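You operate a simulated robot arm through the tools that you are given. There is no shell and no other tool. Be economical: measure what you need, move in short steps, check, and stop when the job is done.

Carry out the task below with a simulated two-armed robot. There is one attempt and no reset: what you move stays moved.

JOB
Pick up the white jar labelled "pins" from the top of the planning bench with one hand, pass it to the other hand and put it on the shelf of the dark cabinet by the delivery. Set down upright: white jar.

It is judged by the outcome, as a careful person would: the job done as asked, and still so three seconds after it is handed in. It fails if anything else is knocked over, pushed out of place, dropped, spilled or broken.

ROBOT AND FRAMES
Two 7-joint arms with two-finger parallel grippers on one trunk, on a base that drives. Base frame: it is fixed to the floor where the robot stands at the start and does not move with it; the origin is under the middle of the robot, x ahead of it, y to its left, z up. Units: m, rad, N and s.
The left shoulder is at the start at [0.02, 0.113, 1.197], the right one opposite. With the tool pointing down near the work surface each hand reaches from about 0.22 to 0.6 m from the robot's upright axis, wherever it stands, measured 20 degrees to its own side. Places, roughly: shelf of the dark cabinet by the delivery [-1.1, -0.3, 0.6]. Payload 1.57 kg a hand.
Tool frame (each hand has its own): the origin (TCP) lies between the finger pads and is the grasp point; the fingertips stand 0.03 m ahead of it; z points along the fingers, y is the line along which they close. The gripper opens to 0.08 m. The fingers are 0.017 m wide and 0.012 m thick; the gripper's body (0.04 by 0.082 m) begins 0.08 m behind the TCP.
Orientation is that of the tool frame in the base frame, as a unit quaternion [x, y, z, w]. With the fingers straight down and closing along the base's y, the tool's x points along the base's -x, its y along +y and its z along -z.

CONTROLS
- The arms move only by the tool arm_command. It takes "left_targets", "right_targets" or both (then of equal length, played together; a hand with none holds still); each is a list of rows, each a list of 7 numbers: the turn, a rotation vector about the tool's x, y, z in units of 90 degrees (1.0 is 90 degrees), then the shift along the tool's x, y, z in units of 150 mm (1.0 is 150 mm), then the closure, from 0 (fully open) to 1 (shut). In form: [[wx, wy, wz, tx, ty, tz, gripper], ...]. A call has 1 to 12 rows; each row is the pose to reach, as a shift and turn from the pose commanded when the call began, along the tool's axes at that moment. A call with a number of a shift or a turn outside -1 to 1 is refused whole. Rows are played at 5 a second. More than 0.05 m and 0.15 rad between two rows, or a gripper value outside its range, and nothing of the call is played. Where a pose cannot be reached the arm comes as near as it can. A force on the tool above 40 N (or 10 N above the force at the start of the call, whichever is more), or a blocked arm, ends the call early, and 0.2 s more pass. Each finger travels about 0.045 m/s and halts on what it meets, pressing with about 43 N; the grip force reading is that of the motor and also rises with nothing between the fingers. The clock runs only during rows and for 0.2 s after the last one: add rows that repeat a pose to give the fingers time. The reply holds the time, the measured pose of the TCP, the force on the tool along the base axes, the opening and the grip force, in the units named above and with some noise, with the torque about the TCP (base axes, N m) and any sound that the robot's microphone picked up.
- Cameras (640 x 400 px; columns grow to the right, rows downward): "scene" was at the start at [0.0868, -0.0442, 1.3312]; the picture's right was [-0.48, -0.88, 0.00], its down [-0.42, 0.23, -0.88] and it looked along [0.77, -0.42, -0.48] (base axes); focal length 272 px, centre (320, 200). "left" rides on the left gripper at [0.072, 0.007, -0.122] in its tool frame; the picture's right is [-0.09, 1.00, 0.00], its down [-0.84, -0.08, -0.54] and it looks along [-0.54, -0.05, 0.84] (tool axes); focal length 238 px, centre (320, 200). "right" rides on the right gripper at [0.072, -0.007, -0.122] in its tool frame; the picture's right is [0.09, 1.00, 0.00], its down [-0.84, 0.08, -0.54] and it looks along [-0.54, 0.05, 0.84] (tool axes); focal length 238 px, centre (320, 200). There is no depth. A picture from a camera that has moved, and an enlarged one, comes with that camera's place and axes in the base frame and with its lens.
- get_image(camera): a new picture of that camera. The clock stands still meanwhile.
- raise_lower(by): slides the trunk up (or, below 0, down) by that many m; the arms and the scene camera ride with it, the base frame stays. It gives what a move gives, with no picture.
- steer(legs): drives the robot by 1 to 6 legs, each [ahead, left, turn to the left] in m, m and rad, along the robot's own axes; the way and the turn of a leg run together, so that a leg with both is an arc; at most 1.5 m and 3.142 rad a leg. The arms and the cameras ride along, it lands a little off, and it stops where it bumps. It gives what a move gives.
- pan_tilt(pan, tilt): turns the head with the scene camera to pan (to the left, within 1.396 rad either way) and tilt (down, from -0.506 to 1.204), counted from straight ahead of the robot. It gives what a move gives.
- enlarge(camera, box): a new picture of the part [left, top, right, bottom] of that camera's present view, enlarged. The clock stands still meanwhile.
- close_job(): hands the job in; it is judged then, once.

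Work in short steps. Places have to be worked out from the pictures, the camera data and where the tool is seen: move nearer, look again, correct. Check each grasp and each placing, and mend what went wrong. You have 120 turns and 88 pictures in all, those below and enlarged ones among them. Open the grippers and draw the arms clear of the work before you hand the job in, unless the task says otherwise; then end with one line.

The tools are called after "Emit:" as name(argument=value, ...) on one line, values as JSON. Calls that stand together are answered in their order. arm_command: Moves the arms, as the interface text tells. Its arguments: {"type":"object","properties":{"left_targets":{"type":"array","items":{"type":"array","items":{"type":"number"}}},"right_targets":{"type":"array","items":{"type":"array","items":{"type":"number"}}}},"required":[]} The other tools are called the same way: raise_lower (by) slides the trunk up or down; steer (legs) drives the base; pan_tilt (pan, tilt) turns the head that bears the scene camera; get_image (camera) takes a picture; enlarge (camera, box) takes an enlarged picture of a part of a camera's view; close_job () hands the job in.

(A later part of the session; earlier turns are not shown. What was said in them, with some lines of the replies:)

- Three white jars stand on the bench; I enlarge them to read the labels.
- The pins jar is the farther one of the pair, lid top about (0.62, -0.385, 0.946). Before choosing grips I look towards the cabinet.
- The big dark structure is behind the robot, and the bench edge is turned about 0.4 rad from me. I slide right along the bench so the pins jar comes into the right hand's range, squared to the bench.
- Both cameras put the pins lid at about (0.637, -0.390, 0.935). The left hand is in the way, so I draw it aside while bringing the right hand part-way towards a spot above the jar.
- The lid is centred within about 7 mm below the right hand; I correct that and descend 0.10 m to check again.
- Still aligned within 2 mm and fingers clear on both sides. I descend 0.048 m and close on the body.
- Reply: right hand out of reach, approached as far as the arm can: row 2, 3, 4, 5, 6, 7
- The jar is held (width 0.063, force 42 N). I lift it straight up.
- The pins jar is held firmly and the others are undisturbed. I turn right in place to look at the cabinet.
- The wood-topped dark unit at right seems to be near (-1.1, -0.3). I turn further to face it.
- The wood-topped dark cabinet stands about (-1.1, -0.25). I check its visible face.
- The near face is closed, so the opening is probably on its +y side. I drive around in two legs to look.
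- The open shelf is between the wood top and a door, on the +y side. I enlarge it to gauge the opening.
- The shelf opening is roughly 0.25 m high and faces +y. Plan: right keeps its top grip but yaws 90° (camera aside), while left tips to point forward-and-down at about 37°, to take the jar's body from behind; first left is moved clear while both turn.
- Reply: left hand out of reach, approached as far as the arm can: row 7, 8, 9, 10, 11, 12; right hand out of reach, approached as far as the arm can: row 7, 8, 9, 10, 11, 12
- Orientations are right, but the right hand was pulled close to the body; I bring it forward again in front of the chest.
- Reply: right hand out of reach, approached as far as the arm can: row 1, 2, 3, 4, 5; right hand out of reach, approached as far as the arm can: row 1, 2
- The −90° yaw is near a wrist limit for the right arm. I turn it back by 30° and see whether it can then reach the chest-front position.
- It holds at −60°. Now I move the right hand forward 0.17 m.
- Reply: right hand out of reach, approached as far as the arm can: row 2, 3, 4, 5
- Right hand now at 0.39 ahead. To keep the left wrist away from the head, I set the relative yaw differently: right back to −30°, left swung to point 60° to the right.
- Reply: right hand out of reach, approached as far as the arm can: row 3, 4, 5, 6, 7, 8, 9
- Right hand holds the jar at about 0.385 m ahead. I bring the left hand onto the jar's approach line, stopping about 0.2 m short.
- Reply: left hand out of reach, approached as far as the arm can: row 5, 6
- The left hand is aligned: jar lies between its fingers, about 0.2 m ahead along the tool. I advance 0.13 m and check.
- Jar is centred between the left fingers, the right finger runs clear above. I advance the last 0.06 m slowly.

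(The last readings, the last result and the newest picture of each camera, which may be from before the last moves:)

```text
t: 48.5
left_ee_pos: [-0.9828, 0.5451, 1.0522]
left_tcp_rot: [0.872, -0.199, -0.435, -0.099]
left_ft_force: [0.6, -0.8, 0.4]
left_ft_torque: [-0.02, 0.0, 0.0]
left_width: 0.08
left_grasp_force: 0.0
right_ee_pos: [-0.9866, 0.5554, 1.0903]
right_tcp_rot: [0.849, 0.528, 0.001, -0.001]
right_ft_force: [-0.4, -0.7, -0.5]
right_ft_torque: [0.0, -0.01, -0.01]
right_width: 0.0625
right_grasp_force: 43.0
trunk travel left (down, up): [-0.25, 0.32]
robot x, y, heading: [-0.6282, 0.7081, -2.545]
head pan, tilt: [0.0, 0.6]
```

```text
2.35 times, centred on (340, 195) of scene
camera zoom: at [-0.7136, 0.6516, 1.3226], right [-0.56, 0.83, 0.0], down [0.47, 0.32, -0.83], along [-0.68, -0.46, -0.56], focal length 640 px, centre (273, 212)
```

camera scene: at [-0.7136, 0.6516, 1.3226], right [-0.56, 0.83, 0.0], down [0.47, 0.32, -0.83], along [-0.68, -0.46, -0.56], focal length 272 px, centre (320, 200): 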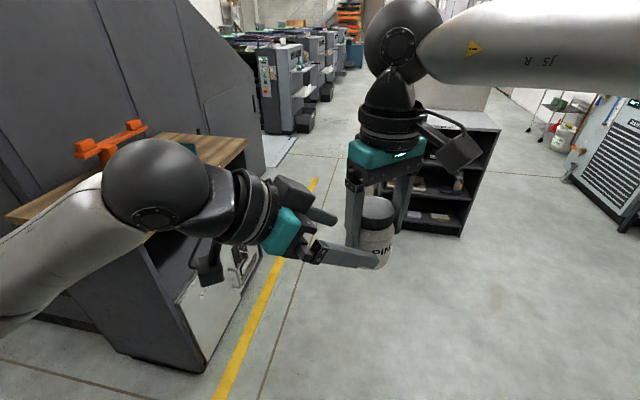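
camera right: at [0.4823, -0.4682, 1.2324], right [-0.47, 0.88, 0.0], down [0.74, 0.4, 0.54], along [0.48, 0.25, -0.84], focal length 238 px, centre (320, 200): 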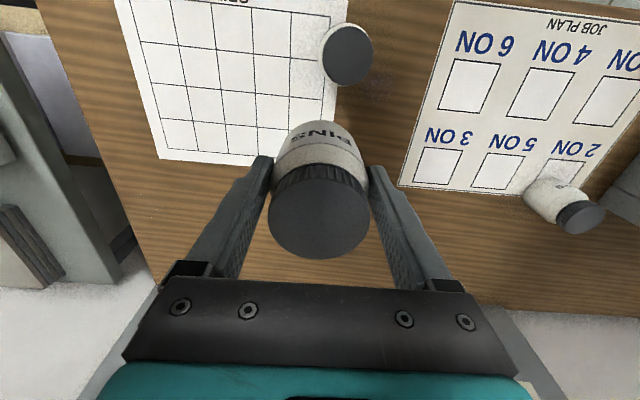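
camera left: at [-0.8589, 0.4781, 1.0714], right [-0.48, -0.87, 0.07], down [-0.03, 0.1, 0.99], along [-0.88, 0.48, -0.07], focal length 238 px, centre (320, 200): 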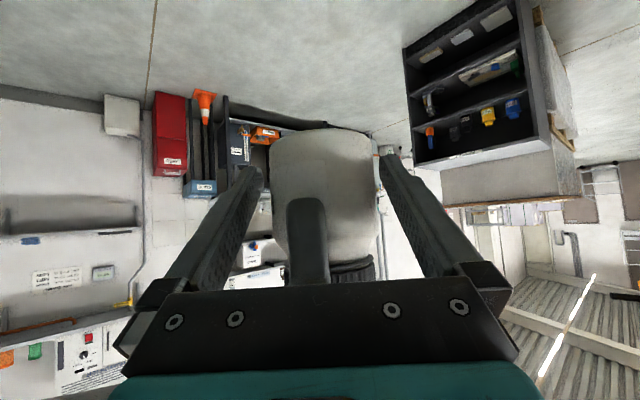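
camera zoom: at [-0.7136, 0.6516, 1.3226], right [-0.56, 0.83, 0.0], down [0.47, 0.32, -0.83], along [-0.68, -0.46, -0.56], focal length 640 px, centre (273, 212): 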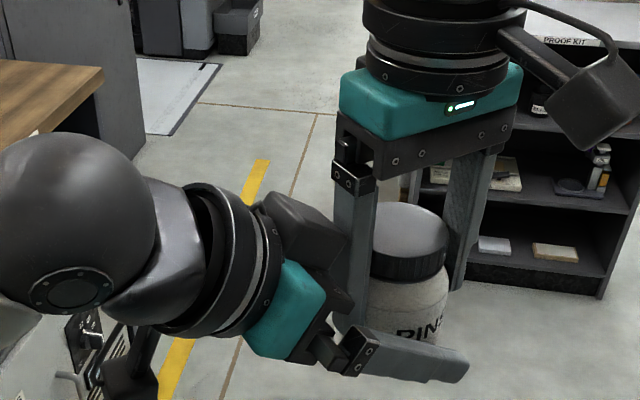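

Fingers straddle the jar body evenly with no contact force. I close the left gripper while the right holds.

Emit:
arm_command(left_targets=[[0, 0, 0, 0, 0, 0, 0.6], [0, 0, 0, 0, 0, 0, 0.6], [0, 0, 0, 0, 0, 0, 0.6], [0, 0, 0, 0, 0, 0, 0.6], [0, 0, 0, 0, 0, 0, 0.6]])

Emit:
get_image(camera="left")

```text
t: 49.7
left_ee_pos: [-0.9831, 0.5452, 1.0536]
left_tcp_rot: [0.872, -0.198, -0.436, -0.099]
left_ft_force: [-7.0, -7.6, -1.9]
left_ft_torque: [0.18, -0.08, 0.13]
left_width: 0.0628
left_grasp_force: 43.0
right_ee_pos: [-0.9863, 0.5554, 1.09]
right_tcp_rot: [0.849, 0.528, 0.001, 0.0]
right_ft_force: [7.4, 7.1, 1.6]
right_ft_torque: [0.05, -0.19, -0.04]
right_width: 0.0624
right_grasp_force: 43.4
trunk travel left (down, up): [-0.25, 0.32]
robot x, y, heading: [-0.63, 0.7032, -2.542]
head pan, tilt: [0.0, 0.6]
```

```text
56 pictures are left
camera left: at [-0.8589, 0.4774, 1.0715], right [-0.48, -0.87, 0.07], down [-0.03, 0.1, 0.99], along [-0.88, 0.47, -0.07], focal length 238 px, centre (320, 200)
```

left: 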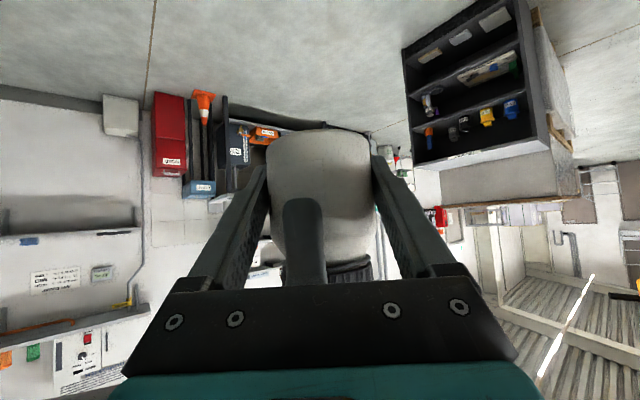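

Both hands hold it. I open the right gripper slightly, then lift it straight up.

Emit:
arm_command(right_targets=[[0, 0, 0, 0, 0, 0, 0.08], [0, 0, 0, 0, 0, 0, 0.08], [0, 0, 0, 0, 0, 0, 0.08]])

Emit:
enlarge(camera="scene", box=[220, 110, 460, 280])

```text
t: 50.5
left_ee_pos: [-0.9821, 0.5461, 1.0536]
left_tcp_rot: [0.872, -0.2, -0.435, -0.101]
left_ft_force: [10.5, 0.8, -0.9]
left_ft_torque: [-0.06, 0.81, 0.14]
left_width: 0.0626
left_grasp_force: 43.3
right_ee_pos: [-0.9878, 0.5545, 1.0901]
right_tcp_rot: [0.85, 0.526, -0.002, 0.0]
right_ft_force: [-10.0, -0.7, -1.5]
right_ft_torque: [0.03, -0.42, -0.23]
right_width: 0.0656
right_grasp_force: 0.0
trunk travel left (down, up): [-0.25, 0.32]
robot x, y, heading: [-0.6335, 0.7099, -2.542]
head pan, tilt: [0.0, 0.6]
```

```text
2.35 times, centred on (340, 195) of scene
camera zoom: at [-0.7137, 0.6516, 1.3226], right [-0.56, 0.83, 0.0], down [0.47, 0.32, -0.83], along [-0.68, -0.46, -0.56], focal length 640 px, centre (273, 212)
```

zoom: 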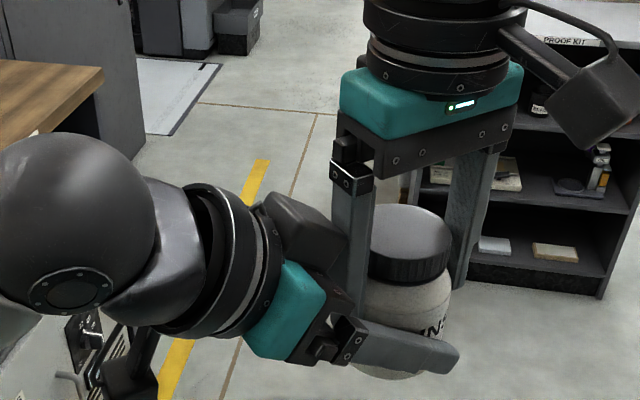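

The near right finger touches the left palm block after opening 3 mm. I set the opening to that width, shift the right hand 2 mm away from the left hand, then see the force.

Emit:
arm_command(right_targets=[[0, 0, 0, 0, -0.013, 0, 0.18], [0, 0, 0, 0, -0.013, 0, 0.18]])

```text
t: 51.1
left_ee_pos: [-0.9838, 0.5451, 1.0546]
left_tcp_rot: [0.872, -0.198, -0.436, -0.099]
left_ft_force: [-0.7, 0.1, -0.3]
left_ft_torque: [0.01, 0.19, -0.01]
left_width: 0.0626
left_grasp_force: 43.0
right_ee_pos: [-0.9879, 0.5546, 1.0903]
right_tcp_rot: [0.849, 0.529, 0.001, -0.001]
right_ft_force: [0.3, 0.1, 1.2]
right_ft_torque: [0.04, -0.19, 0.03]
right_width: 0.0653
right_grasp_force: 0.1
trunk travel left (down, up): [-0.25, 0.32]
robot x, y, heading: [-0.6298, 0.7093, -2.544]
head pan, tilt: [0.0, 0.6]
```

Forces are gone; now I lift the right hand straight up in small steps.

Emit:
arm_command(right_targets=[[0, 0, 0, 0, -0.013, -0.07, 0.18], [0, 0, 0, 0, -0.013, -0.15, 0.18], [0, 0, 0, 0, -0.013, -0.25, 0.18], [0, 0, 0, 0, -0.013, -0.35, 0.18], [0, 0, 0, 0, -0.013, -0.45, 0.18], [0, 0, 0, 0, -0.013, -0.45, 0.18]])

Emit:
enlarge(camera="scene", box=[220, 110, 460, 280])

```text
t: 52.5
left_ee_pos: [-0.9825, 0.5461, 1.0542]
left_tcp_rot: [0.873, -0.198, -0.435, -0.099]
left_ft_force: [-1.1, -0.6, -0.1]
left_ft_torque: [0.02, -0.01, -0.01]
left_width: 0.0627
left_grasp_force: 43.0
right_ee_pos: [-0.9918, 0.5616, 1.1566]
right_tcp_rot: [0.849, 0.528, -0.001, 0.0]
right_ft_force: [-0.5, 0.9, 0.0]
right_ft_torque: [-0.02, -0.01, -0.02]
right_width: 0.0656
right_grasp_force: 0.1
right hand out of reach, approached as far as the arm can: row 4, 5, 6
trunk travel left (down, up): [-0.25, 0.32]
robot x, y, heading: [-0.6307, 0.7058, -2.546]
head pan, tilt: [0.0, 0.6]
```

```text
2.35 times, centred on (340, 195) of scene
camera zoom: at [-0.7139, 0.6516, 1.3226], right [-0.56, 0.83, 0.0], down [0.47, 0.32, -0.82], along [-0.68, -0.46, -0.57], focal length 640 px, centre (273, 212)
```

zoom: 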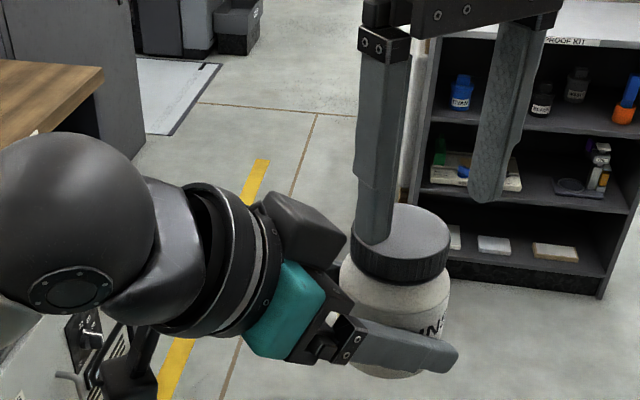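

Right fingertips are now above the lid, jar held by the left alone and upright. I move the right hand away to the right.

Emit:
arm_command(right_targets=[[0, 0, 0, 0.1, -0.17, 0, 0.18], [0, 0, 0, 0.2, -0.35, 0, 0.18], [0, 0, 0, 0.3, -0.52, 0, 0.18], [0, 0, 0, 0.4, -0.7, 0, 0.18], [0, 0, 0, 0.5, -0.866, 0, 0], [0, 0, 0, 0.5, -0.866, 0, 0]])

Emit:
get_image(camera="scene")

```text
t: 53.9
left_ee_pos: [-0.9815, 0.5456, 1.053]
left_tcp_rot: [0.872, -0.199, -0.436, -0.099]
left_ft_force: [0.2, -0.2, -0.6]
left_ft_torque: [-0.01, 0.04, 0.01]
left_width: 0.0627
left_grasp_force: 43.3
right_ee_pos: [-1.074, 0.6869, 1.1562]
right_tcp_rot: [0.85, 0.527, 0.001, 0.0]
right_ft_force: [-0.6, -0.6, 0.6]
right_ft_torque: [0.01, 0.02, 0.0]
right_width: 0.0798
right_grasp_force: 0.1
trunk travel left (down, up): [-0.25, 0.32]
robot x, y, heading: [-0.6307, 0.7085, -2.543]
head pan, tilt: [0.0, 0.6]
```

```text
53 pictures are left
camera scene: at [-0.7137, 0.6515, 1.3226], right [-0.56, 0.83, 0.0], down [0.47, 0.32, -0.82], along [-0.68, -0.46, -0.57], focal length 272 px, centre (320, 200)
```

scene: 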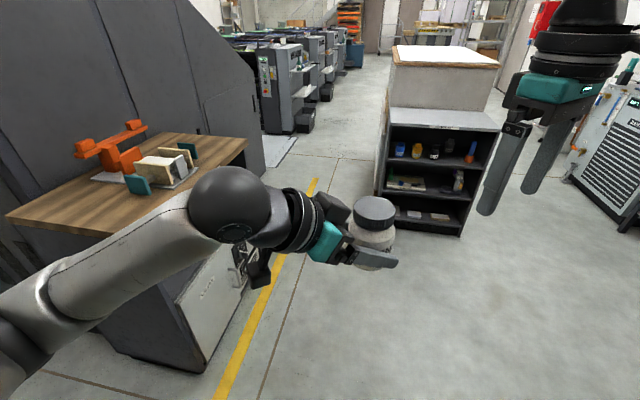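

Handover done. I swing the left hand back to point forward, shifting it to the left side.

Emit:
arm_command(left_targets=[[-0.067, 0, -0.05, 0.07, 0.12, -0.1, 0.6], [-0.133, 0, -0.1, 0.15, 0.24, -0.2, 0.6], [-0.2, 0, -0.15, 0.22, 0.36, -0.3, 0.6], [-0.267, 0, -0.2, 0.3, 0.48, -0.4, 0.6], [-0.333, 0, -0.25, 0.37, 0.6, -0.5, 0.6], [-0.4, 0, -0.3, 0.44, 0.72, -0.6, 0.6], [-0.467, 0, -0.35, 0.52, 0.84, -0.7, 0.6], [-0.533, 0, -0.4, 0.59, 0.957, -0.79, 0.6], [-0.533, 0, -0.4, 0.59, 0.957, -0.79, 0.6]])

Emit:
get_image(camera="scene")

```text
t: 55.9
left_ee_pos: [-0.913, 0.3512, 1.0542]
left_tcp_rot: [0.855, 0.264, -0.426, 0.132]
left_ft_force: [-0.7, -1.3, 0.2]
left_ft_torque: [-0.02, 0.0, -0.01]
left_width: 0.0629
left_grasp_force: 43.3
right_ee_pos: [-1.0734, 0.6877, 1.1565]
right_tcp_rot: [0.849, 0.528, 0.0, 0.0]
right_ft_force: [-0.9, -0.7, 0.0]
right_ft_torque: [-0.03, 0.0, -0.01]
right_width: 0.0799
right_grasp_force: 0.1
trunk travel left (down, up): [-0.25, 0.32]
robot x, y, heading: [-0.6281, 0.708, -2.542]
head pan, tilt: [0.0, 0.6]
```

```text
52 pictures are left
camera scene: at [-0.7137, 0.6516, 1.3226], right [-0.56, 0.83, 0.0], down [0.47, 0.32, -0.83], along [-0.68, -0.46, -0.56], focal length 272 px, centre (320, 200)
```

scene: 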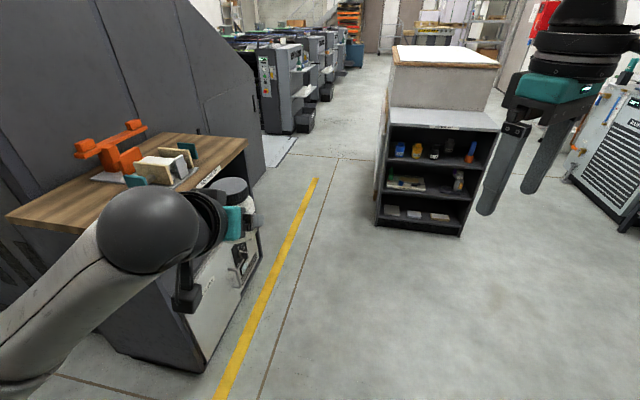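

Now I turn to face the cabinet front (heading ≈ −1.19) and strafe right to stand before its shelf, staying about 0.6 m off the front.

Emit:
steer(legs=[[0, 0, 1.35], [0.03, -0.96, 0]])

Emit:
pan_tilt(pan=0.0, tilt=0.75)

Emit:
get_image(camera="scene")

Emit:
get_image(camera="right")

```text
t: 64.2
left_ee_pos: [-1.2161, -0.0264, 1.0545]
left_tcp_rot: [0.499, 0.742, -0.249, 0.371]
left_ft_force: [-0.7, -0.4, 0.5]
left_ft_torque: [-0.01, 0.01, 0.0]
left_width: 0.0627
left_grasp_force: 42.7
right_ee_pos: [-1.5792, -0.1156, 1.1571]
right_tcp_rot: [0.327, 0.945, 0.0, 0.0]
right_ft_force: [0.2, 0.4, 0.3]
right_ft_torque: [0.02, -0.02, -0.02]
right_width: 0.0801
right_grasp_force: 0.1
trunk travel left (down, up): [-0.25, 0.32]
robot x, y, heading: [-1.506, 0.3233, -1.186]
head pan, tilt: [0.0, 0.6]
```

```text
t: 64.9
left_ee_pos: [-1.2166, -0.027, 1.0537]
left_tcp_rot: [0.499, 0.743, -0.249, 0.371]
left_ft_force: [-0.2, 0.2, 0.6]
left_ft_torque: [0.01, -0.02, 0.02]
left_width: 0.0628
left_grasp_force: 43.2
right_ee_pos: [-1.5778, -0.1137, 1.1562]
right_tcp_rot: [0.328, 0.945, -0.001, 0.0]
right_ft_force: [-0.6, 0.1, 0.1]
right_ft_torque: [0.01, -0.01, -0.01]
right_width: 0.0801
right_grasp_force: 0.0
trunk travel left (down, up): [-0.25, 0.32]
robot x, y, heading: [-1.5071, 0.3242, -1.186]
head pan, tilt: [0.0, 0.75]
```

```text
51 pictures are left
camera scene: at [-1.4731, 0.2379, 1.3098], right [-0.93, -0.38, 0.0], down [-0.26, 0.63, -0.73], along [0.28, -0.68, -0.68], focal length 272 px, centre (320, 200)
```

scene: 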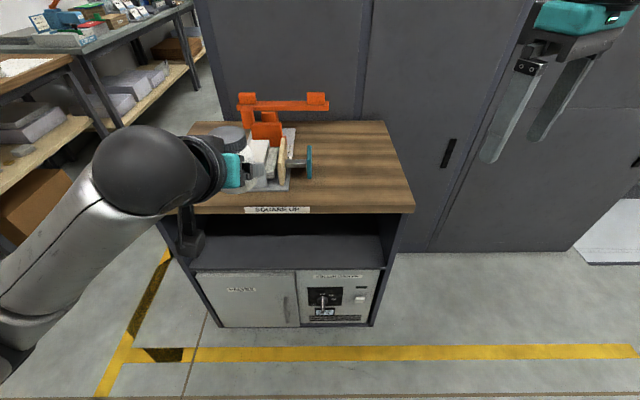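

```text
50 pictures are left
camera right: at [-1.6388, -0.0755, 1.2778], right [0.55, 0.84, 0.0], down [0.7, -0.46, 0.54], along [0.45, -0.3, -0.84], focal length 238 px, centre (320, 200)
```

right: 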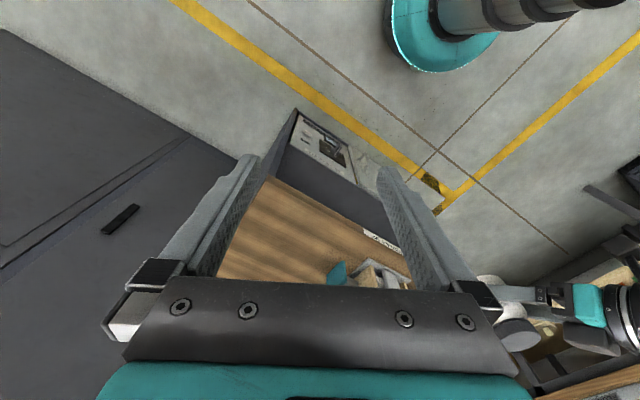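

The view is square-on: front plane ≈0.53 m ahead of the camera, shelf surface at z≈0.485, opening up to ≈0.765, spanning 0.46 m left to 0.22 m right of my axis. The jar is well centred; I lower the trunk.

Emit:
raise_lower(by=-0.25)

Emit:
pan_tilt(pan=0.2, tilt=0.5)

Emit:
get_image(camera="scene")

```text
t: 67.5
left_ee_pos: [-1.2152, -0.0261, 0.8044]
left_tcp_rot: [0.499, 0.743, -0.249, 0.371]
left_ft_force: [-0.5, 0.8, 0.7]
left_ft_torque: [0.01, 0.01, -0.01]
left_width: 0.0628
left_grasp_force: 43.3
right_ee_pos: [-1.5785, -0.1139, 0.9074]
right_tcp_rot: [0.328, 0.945, 0.0, 0.0]
right_ft_force: [0.4, -0.6, 0.7]
right_ft_torque: [0.03, -0.01, 0.01]
right_width: 0.0802
right_grasp_force: 0.0
trunk travel left (down, up): [0.0, 0.57]
robot x, y, heading: [-1.5066, 0.3271, -1.182]
head pan, tilt: [0.0, 0.75]
```

```text
t: 68.2
left_ee_pos: [-1.2164, -0.0258, 0.8038]
left_tcp_rot: [0.499, 0.743, -0.249, 0.371]
left_ft_force: [0.4, 0.1, 0.5]
left_ft_torque: [0.05, 0.01, -0.01]
left_width: 0.0624
left_grasp_force: 42.7
right_ee_pos: [-1.5786, -0.1151, 0.9059]
right_tcp_rot: [0.329, 0.944, 0.0, 0.0]
right_ft_force: [0.0, 0.0, -0.4]
right_ft_torque: [0.05, -0.01, 0.03]
right_width: 0.0799
right_grasp_force: 0.1
trunk travel left (down, up): [0.0, 0.57]
robot x, y, heading: [-1.5072, 0.3228, -1.184]
head pan, tilt: [0.201, 0.499]
```

```text
49 pictures are left
camera scene: at [-1.454, 0.239, 1.0816], right [-0.83, -0.55, 0.0], down [-0.27, 0.4, -0.88], along [0.49, -0.73, -0.48], focal length 272 px, centre (320, 200)
```

scene: 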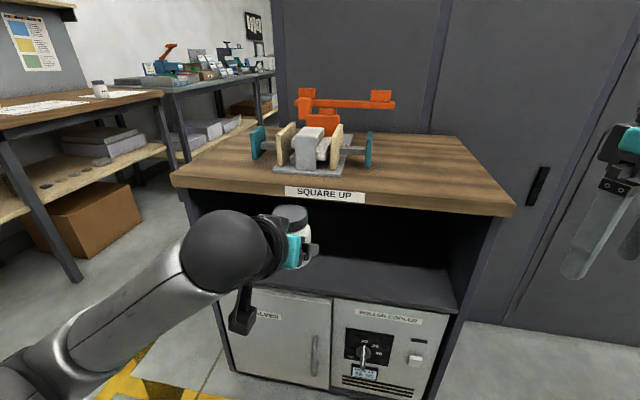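

Now I lower the left hand 0.18 m (straight down) and check reach.

Emit:
arm_command(left_targets=[[0, 0, 0, 0.24, 0, 0.18, 0.6], [0, 0, 0, 0.48, 0, 0.36, 0.6], [0, 0, 0, 0.72, 0, 0.54, 0.6], [0, 0, 0, 0.96, 0, 0.72, 0.6], [0, 0, 0, 0.96, 0, 0.72, 0.6]])

Emit:
get_image(camera="scene")

Emit:
get_image(camera="left")

```text
t: 69.4
left_ee_pos: [-1.2138, -0.0262, 0.6225]
left_tcp_rot: [0.499, 0.743, -0.249, 0.37]
left_ft_force: [0.5, -0.6, 0.2]
left_ft_torque: [0.0, 0.02, -0.02]
left_width: 0.0626
left_grasp_force: 43.3
right_ee_pos: [-1.5791, -0.1146, 0.9064]
right_tcp_rot: [0.328, 0.945, 0.0, 0.0]
right_ft_force: [0.1, 0.0, 0.6]
right_ft_torque: [-0.01, -0.02, -0.03]
right_width: 0.0802
right_grasp_force: 0.0
trunk travel left (down, up): [0.0, 0.57]
robot x, y, heading: [-1.507, 0.3275, -1.183]
head pan, tilt: [0.201, 0.499]
```

```text
48 pictures are left
camera scene: at [-1.454, 0.239, 1.0817], right [-0.83, -0.56, 0.0], down [-0.27, 0.4, -0.88], along [0.49, -0.73, -0.48], focal length 272 px, centre (320, 200)
```

scene: 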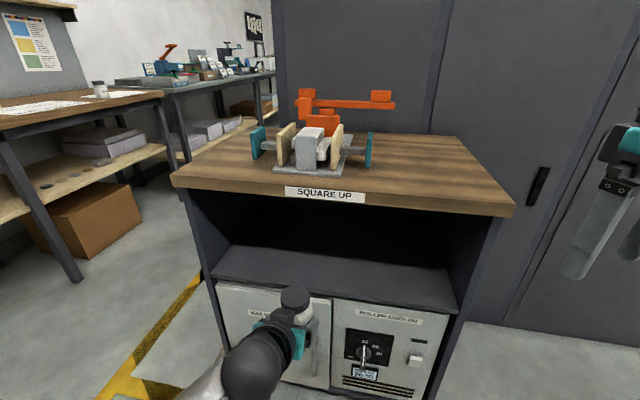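

```text
47 pictures are left
camera left: at [-1.2624, 0.1058, 0.6403], right [0.94, 0.33, 0.07], down [-0.05, -0.09, 0.99], along [0.33, -0.94, -0.07], focal length 238 px, centre (320, 200)
```

left: 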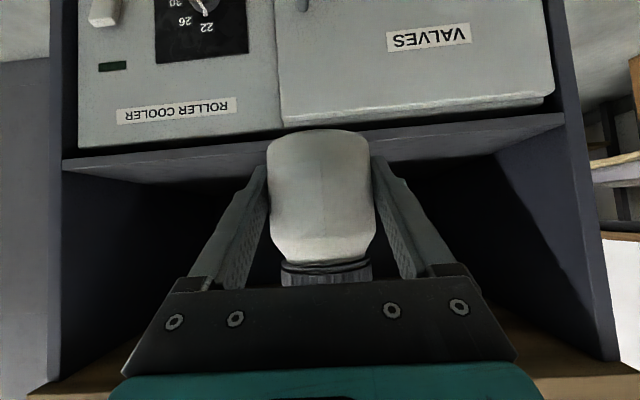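

The shelf is clear. I enlarge both views to pin down the shelf's front edge height.

Emit:
enlarge(camera="left", box=[380, 80, 600, 220])

Emit:
enlarge(camera="scene", box=[330, 200, 530, 330])

```text
2.86 times, centred on (490, 150) of left
camera zoom: at [-1.2624, 0.1058, 0.6403], right [0.94, 0.33, 0.07], down [-0.05, -0.09, 0.99], along [0.33, -0.94, -0.07], focal length 681 px, centre (-166, 343)
```

zoom: 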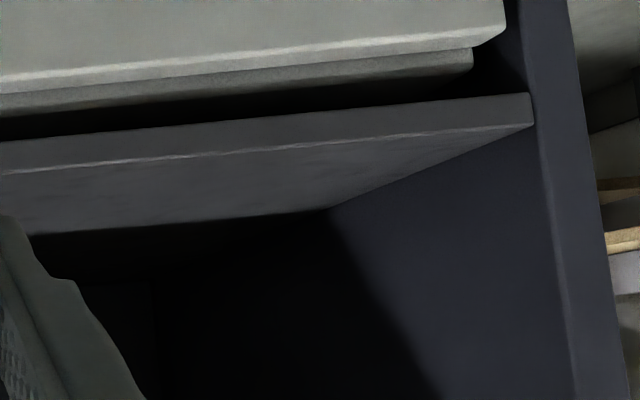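

```text
3.08 times, centred on (430, 265) of scene
camera zoom: at [-1.454, 0.239, 1.0817], right [-0.83, -0.56, 0.0], down [-0.27, 0.4, -0.88], along [0.49, -0.73, -0.48], focal length 837 px, centre (-18, 0)
```

zoom: 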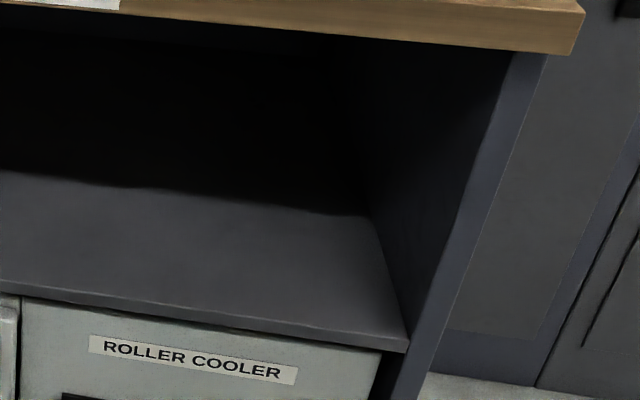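

Triangulating both views puts the shelf surface at z≈0.55 and the front plane 0.49 m ahead of the scene camera; the jar's base is now at ≈0.595, so it clears. I drive 0.14 m ahead.

Emit:
steer(legs=[[0.14, 0, 0]])

Emit:
get_image(camera="scene")

Emit:
get_image(camera="left")

```text
t: 70.8
left_ee_pos: [-1.1628, -0.1554, 0.6243]
left_tcp_rot: [0.499, 0.742, -0.25, 0.371]
left_ft_force: [-0.1, 0.3, 0.6]
left_ft_torque: [-0.01, 0.01, 0.0]
left_width: 0.0626
left_grasp_force: 43.2
right_ee_pos: [-1.5265, -0.243, 0.9066]
right_tcp_rot: [0.329, 0.944, 0.001, 0.001]
right_ft_force: [-0.5, -1.2, -0.9]
right_ft_torque: [0.05, 0.0, 0.02]
right_width: 0.08
right_grasp_force: 0.1
trunk travel left (down, up): [0.0, 0.57]
robot x, y, heading: [-1.4494, 0.1959, -1.186]
head pan, tilt: [0.201, 0.499]
```

```text
44 pictures are left
camera scene: at [-1.4015, 0.1104, 1.0817], right [-0.83, -0.55, 0.0], down [-0.27, 0.4, -0.88], along [0.49, -0.73, -0.48], focal length 272 px, centre (320, 200)
```

scene: 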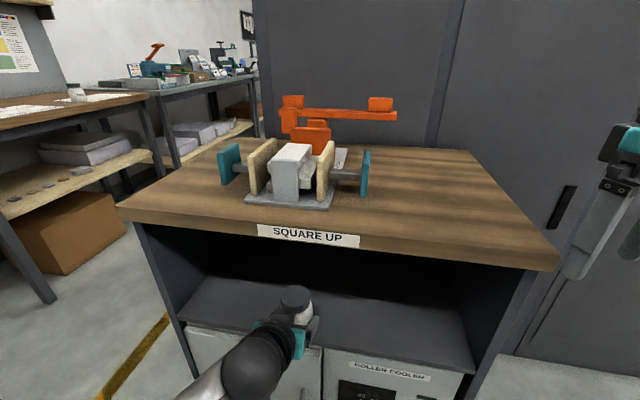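

```text
43 pictures are left
camera left: at [-1.2102, -0.0229, 0.6408], right [0.94, 0.33, 0.07], down [-0.05, -0.09, 0.99], along [0.33, -0.94, -0.07], focal length 238 px, centre (320, 200)
```

left: 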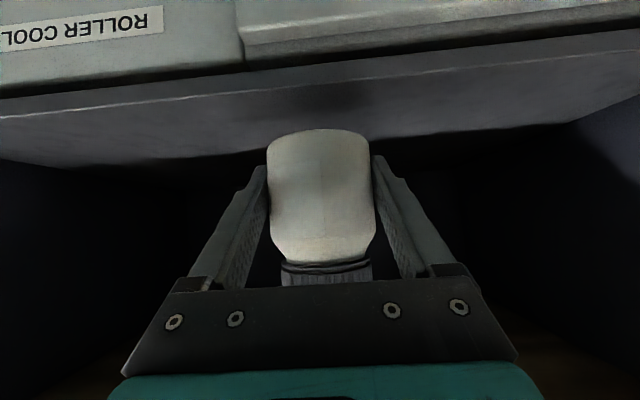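

Shelf height confirmed at 0.551 from the two left views, front plane about 1 cm beyond the jar's axis. I move the arm forward 0.085 m over the shelf.

Emit:
arm_command(left_targets=[[0, 0, 0, -0.11, 0, 0.15, 0.6], [0, 0, 0, -0.22, 0, 0.3, 0.6], [0, 0, 0, -0.34, 0, 0.453, 0.6], [0, 0, 0, -0.34, 0, 0.453, 0.6]])

Emit:
get_image(camera="left")

Emit:
enlarge(camera="scene", box=[160, 220, 400, 400])

```text
t: 71.8
left_ee_pos: [-1.1321, -0.2332, 0.6234]
left_tcp_rot: [0.499, 0.743, -0.249, 0.37]
left_ft_force: [-0.6, 0.3, 0.5]
left_ft_torque: [-0.02, 0.01, -0.03]
left_width: 0.0625
left_grasp_force: 43.4
right_ee_pos: [-1.5258, -0.2428, 0.9073]
right_tcp_rot: [0.329, 0.944, 0.001, 0.0]
right_ft_force: [-0.9, 0.1, 0.4]
right_ft_torque: [0.03, 0.04, -0.01]
right_width: 0.0801
right_grasp_force: 0.0
trunk travel left (down, up): [0.0, 0.57]
robot x, y, heading: [-1.4529, 0.1975, -1.185]
head pan, tilt: [0.201, 0.499]
```

```text
42 pictures are left
camera left: at [-1.178, -0.1017, 0.6402], right [0.94, 0.32, 0.07], down [-0.05, -0.09, 0.99], along [0.33, -0.94, -0.07], focal length 238 px, centre (320, 200)
```

left: 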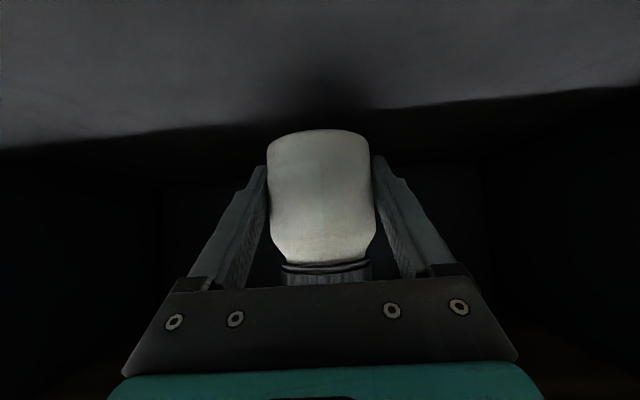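

```text
2.22 times, centred on (280, 310) of scene
camera zoom: at [-1.4015, 0.1103, 1.0817], right [-0.83, -0.55, 0.0], down [-0.27, 0.4, -0.88], along [0.49, -0.73, -0.48], focal length 605 px, centre (409, -44)
```

zoom: 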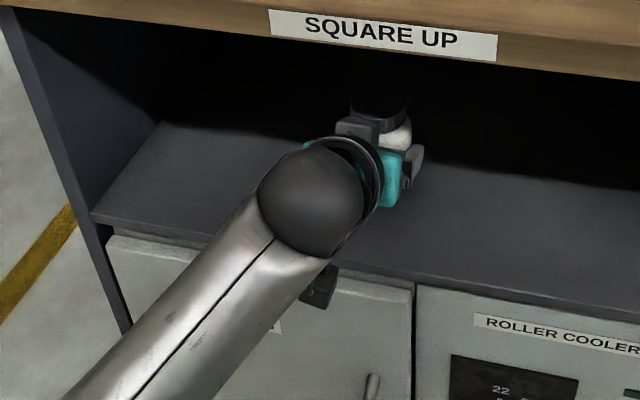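

The jar is over the shelf. I lower 0.036 m, leaving about a centimetre.

Emit:
arm_command(left_targets=[[0, 0, 0, 0.06, 0, 0.045, 0.6], [0, 0, 0, 0.12, 0, 0.09, 0.6], [0, 0, 0, 0.192, 0, 0.144, 0.6], [0, 0, 0, 0.192, 0, 0.144, 0.6]])

Emit:
arm_command(left_targets=[[0, 0, 0, 0.016, 0, 0.012, 0.6], [0, 0, 0, 0.032, 0, 0.024, 0.6], [0, 0, 0, 0.032, 0, 0.024, 0.6]])

Emit:
get_image(camera="left")

```text
t: 72.8
left_ee_pos: [-1.1304, -0.2332, 0.5863]
left_tcp_rot: [0.499, 0.742, -0.25, 0.372]
left_ft_force: [-0.5, 0.1, -0.4]
left_ft_torque: [0.01, 0.02, 0.02]
left_width: 0.0623
left_grasp_force: 42.8
right_ee_pos: [-1.5265, -0.2428, 0.9065]
right_tcp_rot: [0.329, 0.944, -0.001, 0.0]
right_ft_force: [0.5, 0.4, -0.1]
right_ft_torque: [-0.02, -0.03, -0.03]
right_width: 0.08
right_grasp_force: 0.0
trunk travel left (down, up): [0.0, 0.57]
robot x, y, heading: [-1.4532, 0.196, -1.186]
head pan, tilt: [0.201, 0.499]
```

```text
t: 73.6
left_ee_pos: [-1.1299, -0.2339, 0.5821]
left_tcp_rot: [0.499, 0.742, -0.249, 0.371]
left_ft_force: [-0.7, 0.5, 0.6]
left_ft_torque: [0.01, 0.0, 0.02]
left_width: 0.0625
left_grasp_force: 42.9
right_ee_pos: [-1.526, -0.2432, 0.9073]
right_tcp_rot: [0.329, 0.944, 0.0, 0.0]
right_ft_force: [-0.7, 0.7, -0.4]
right_ft_torque: [0.0, 0.02, 0.02]
right_width: 0.0797
right_grasp_force: 0.1
trunk travel left (down, up): [0.0, 0.57]
robot x, y, heading: [-1.4503, 0.1947, -1.18]
head pan, tilt: [0.201, 0.499]
```

```text
40 pictures are left
camera left: at [-1.178, -0.1016, 0.5987], right [0.94, 0.33, 0.07], down [-0.05, -0.09, 0.99], along [0.33, -0.94, -0.07], focal length 238 px, centre (320, 200)
```

left: 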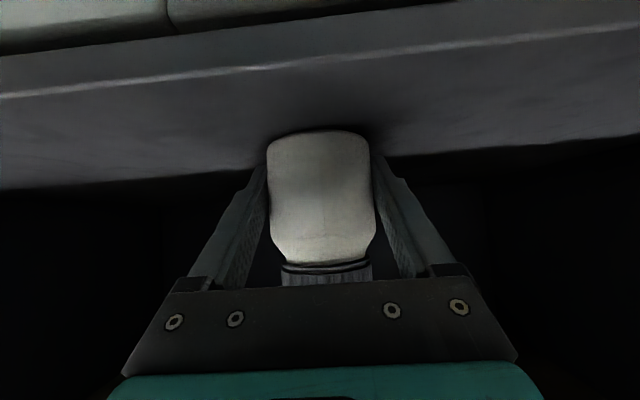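

Nearly touching, by the contact shadow. I lower 3 mm at a time, watching the force.

Emit:
arm_command(left_targets=[[0, 0, 0, 0.016, 0, 0.012, 0.6], [0, 0, 0, 0.016, 0, 0.012, 0.6]])

Emit:
arm_command(left_targets=[[0, 0, 0, 0.011, 0, 0.008, 0.6], [0, 0, 0, 0.011, 0, 0.008, 0.6]])

```text
t: 74.2
left_ee_pos: [-1.1308, -0.2334, 0.5804]
left_tcp_rot: [0.499, 0.742, -0.251, 0.372]
left_ft_force: [0.0, 2.0, 9.2]
left_ft_torque: [0.16, 0.2, -0.06]
left_width: 0.0624
left_grasp_force: 43.1
right_ee_pos: [-1.5255, -0.2431, 0.9068]
right_tcp_rot: [0.329, 0.944, -0.001, 0.0]
right_ft_force: [0.4, 0.0, 0.5]
right_ft_torque: [0.0, 0.01, 0.01]
right_width: 0.0801
right_grasp_force: 0.0
trunk travel left (down, up): [0.0, 0.57]
robot x, y, heading: [-1.4514, 0.1954, -1.184]
head pan, tilt: [0.201, 0.499]
```

```text
t: 74.8
left_ee_pos: [-1.1302, -0.2349, 0.5798]
left_tcp_rot: [0.498, 0.74, -0.253, 0.374]
left_ft_force: [-1.1, 5.7, 21.5]
left_ft_torque: [0.5, 0.26, -0.06]
left_width: 0.0625
left_grasp_force: 42.9
right_ee_pos: [-1.5263, -0.2414, 0.9079]
right_tcp_rot: [0.328, 0.945, -0.002, 0.0]
right_ft_force: [-0.7, 0.0, 0.1]
right_ft_torque: [-0.02, 0.0, 0.01]
right_width: 0.0798
right_grasp_force: 0.0
trunk travel left (down, up): [0.0, 0.57]
robot x, y, heading: [-1.4516, 0.1968, -1.186]
head pan, tilt: [0.201, 0.499]
```

The jar is on the shelf. I ease back 2 mm and open the left gripper.

Emit:
arm_command(left_targets=[[0, 0, 0, -0.011, 0, -0.008, 0.6], [0, 0, 0, -0.011, 0, -0.008, 0.6]])

Emit:
arm_command(left_targets=[[0, 0, 0, 0, 0, 0, 0.15], [0, 0, 0, 0, 0, 0, 0], [0, 0, 0, 0, 0, 0, 0], [0, 0, 0, 0, 0, 0, 0]])

Emit:
get_image(camera="left")

```text
t: 75.4
left_ee_pos: [-1.1302, -0.2349, 0.5799]
left_tcp_rot: [0.499, 0.742, -0.25, 0.372]
left_ft_force: [4.2, -5.5, 15.5]
left_ft_torque: [-0.1, 0.06, 0.04]
left_width: 0.0623
left_grasp_force: 43.1
right_ee_pos: [-1.5267, -0.2421, 0.9065]
right_tcp_rot: [0.328, 0.945, 0.0, 0.0]
right_ft_force: [-0.3, 0.7, 0.2]
right_ft_torque: [0.01, -0.01, 0.03]
right_width: 0.0799
right_grasp_force: 0.0
trunk travel left (down, up): [0.0, 0.57]
robot x, y, heading: [-1.4533, 0.1978, -1.182]
head pan, tilt: [0.201, 0.499]
```

```text
t: 76.4
left_ee_pos: [-1.1314, -0.2334, 0.5786]
left_tcp_rot: [0.499, 0.743, -0.249, 0.371]
left_ft_force: [-0.4, -0.5, 0.1]
left_ft_torque: [0.01, 0.0, 0.01]
left_width: 0.0798
left_grasp_force: 0.1
right_ee_pos: [-1.5259, -0.2427, 0.9068]
right_tcp_rot: [0.329, 0.944, 0.0, 0.0]
right_ft_force: [-1.1, 0.0, 0.0]
right_ft_torque: [0.01, -0.02, 0.02]
right_width: 0.0797
right_grasp_force: 0.1
trunk travel left (down, up): [0.0, 0.57]
robot x, y, heading: [-1.4552, 0.1965, -1.182]
head pan, tilt: [0.201, 0.499]
```

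```text
39 pictures are left
camera left: at [-1.1781, -0.1017, 0.5959], right [0.94, 0.33, 0.07], down [-0.05, -0.09, 0.99], along [0.33, -0.94, -0.07], focal length 238 px, centre (320, 200)
```

left: 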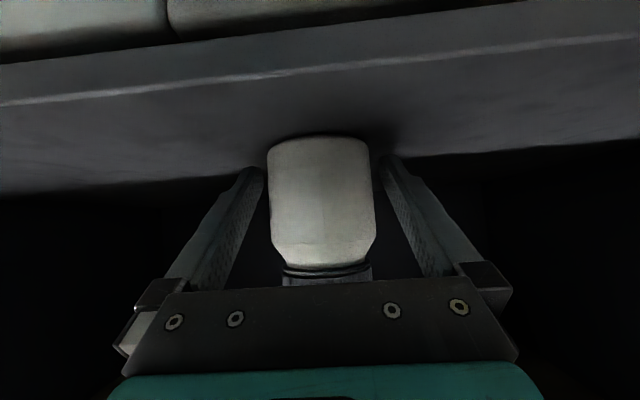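

The jar stands free between the open fingers. I withdraw the left hand along its own axis.

Emit:
arm_command(left_targets=[[0, 0, 0, 0, 0, -0.15, 0], [0, 0, 0, 0, 0, -0.35, 0], [0, 0, 0, 0, 0, -0.6, 0], [0, 0, 0, 0, 0, -0.85, 0], [0, 0, 0, 0, 0, -0.85, 0]])

Emit:
get_image(camera="left")

```text
t: 77.6
left_ee_pos: [-1.1696, -0.1398, 0.6553]
left_tcp_rot: [0.498, 0.743, -0.248, 0.372]
left_ft_force: [0.1, -0.1, 0.2]
left_ft_torque: [0.0, 0.01, 0.01]
left_width: 0.0802
left_grasp_force: 0.0
right_ee_pos: [-1.526, -0.2425, 0.9067]
right_tcp_rot: [0.328, 0.945, 0.0, 0.0]
right_ft_force: [-0.4, -0.2, -0.9]
right_ft_torque: [0.01, -0.01, -0.01]
right_width: 0.08
right_grasp_force: 0.0
trunk travel left (down, up): [0.0, 0.57]
robot x, y, heading: [-1.4551, 0.1967, -1.177]
head pan, tilt: [0.201, 0.499]
```

```text
38 pictures are left
camera left: at [-1.2162, -0.0065, 0.6726], right [0.94, 0.33, 0.07], down [-0.05, -0.09, 0.99], along [0.33, -0.94, -0.07], focal length 238 px, centre (320, 200)
```

left: 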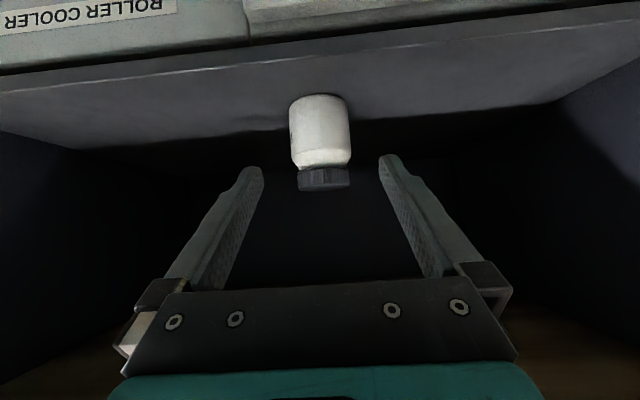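

The jar stands upright on the shelf. I drive back to clear everything and take a last look.

Emit:
steer(legs=[[-0.3, 0, 0]])

Emit:
get_image(camera="scene")

Emit:
get_image(camera="left")

```text
t: 79.6
left_ee_pos: [-1.2803, 0.136, 0.6557]
left_tcp_rot: [0.497, 0.743, -0.249, 0.372]
left_ft_force: [-0.4, -0.8, 0.0]
left_ft_torque: [0.0, -0.03, -0.02]
left_width: 0.08
left_grasp_force: 0.0
right_ee_pos: [-1.6374, 0.0324, 0.9066]
right_tcp_rot: [0.328, 0.945, 0.0, 0.001]
right_ft_force: [0.6, -0.2, -0.1]
right_ft_torque: [-0.04, 0.03, -0.03]
right_width: 0.0802
right_grasp_force: 0.0
trunk travel left (down, up): [0.0, 0.57]
robot x, y, heading: [-1.5677, 0.4703, -1.183]
head pan, tilt: [0.201, 0.499]
```

```text
37 pictures are left
camera scene: at [-1.5137, 0.3851, 1.0817], right [-0.83, -0.56, 0.0], down [-0.27, 0.4, -0.88], along [0.49, -0.73, -0.48], focal length 272 px, centre (320, 200)
```

scene: 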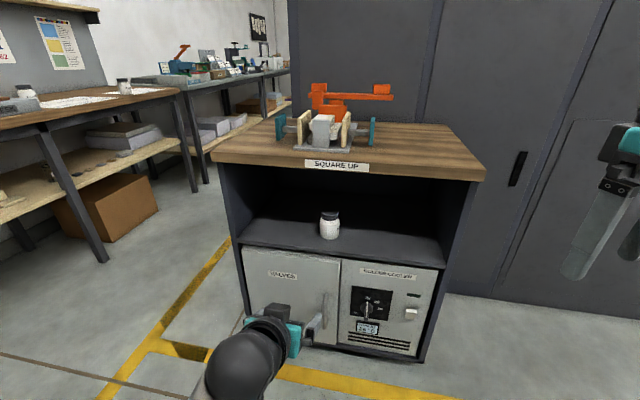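

```text
36 pictures are left
camera left: at [-1.3282, 0.268, 0.6724], right [0.94, 0.33, 0.07], down [-0.05, -0.09, 0.99], along [0.33, -0.94, -0.07], focal length 238 px, centre (320, 200)
```

left: 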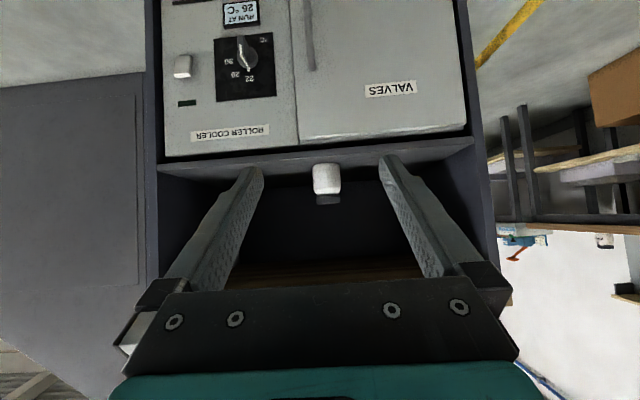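

The jar stands upright on the shelf, both grippers are open and clear, and nothing else has been disturbed, so I hand in.

Emit:
close_job()

```text
The job is handed in.
```

The white "pins" jar was picked up with the right hand and passed to the left. It now stands upright on the shelf of the dark cabinet by the delivery, and nothing else was moved.
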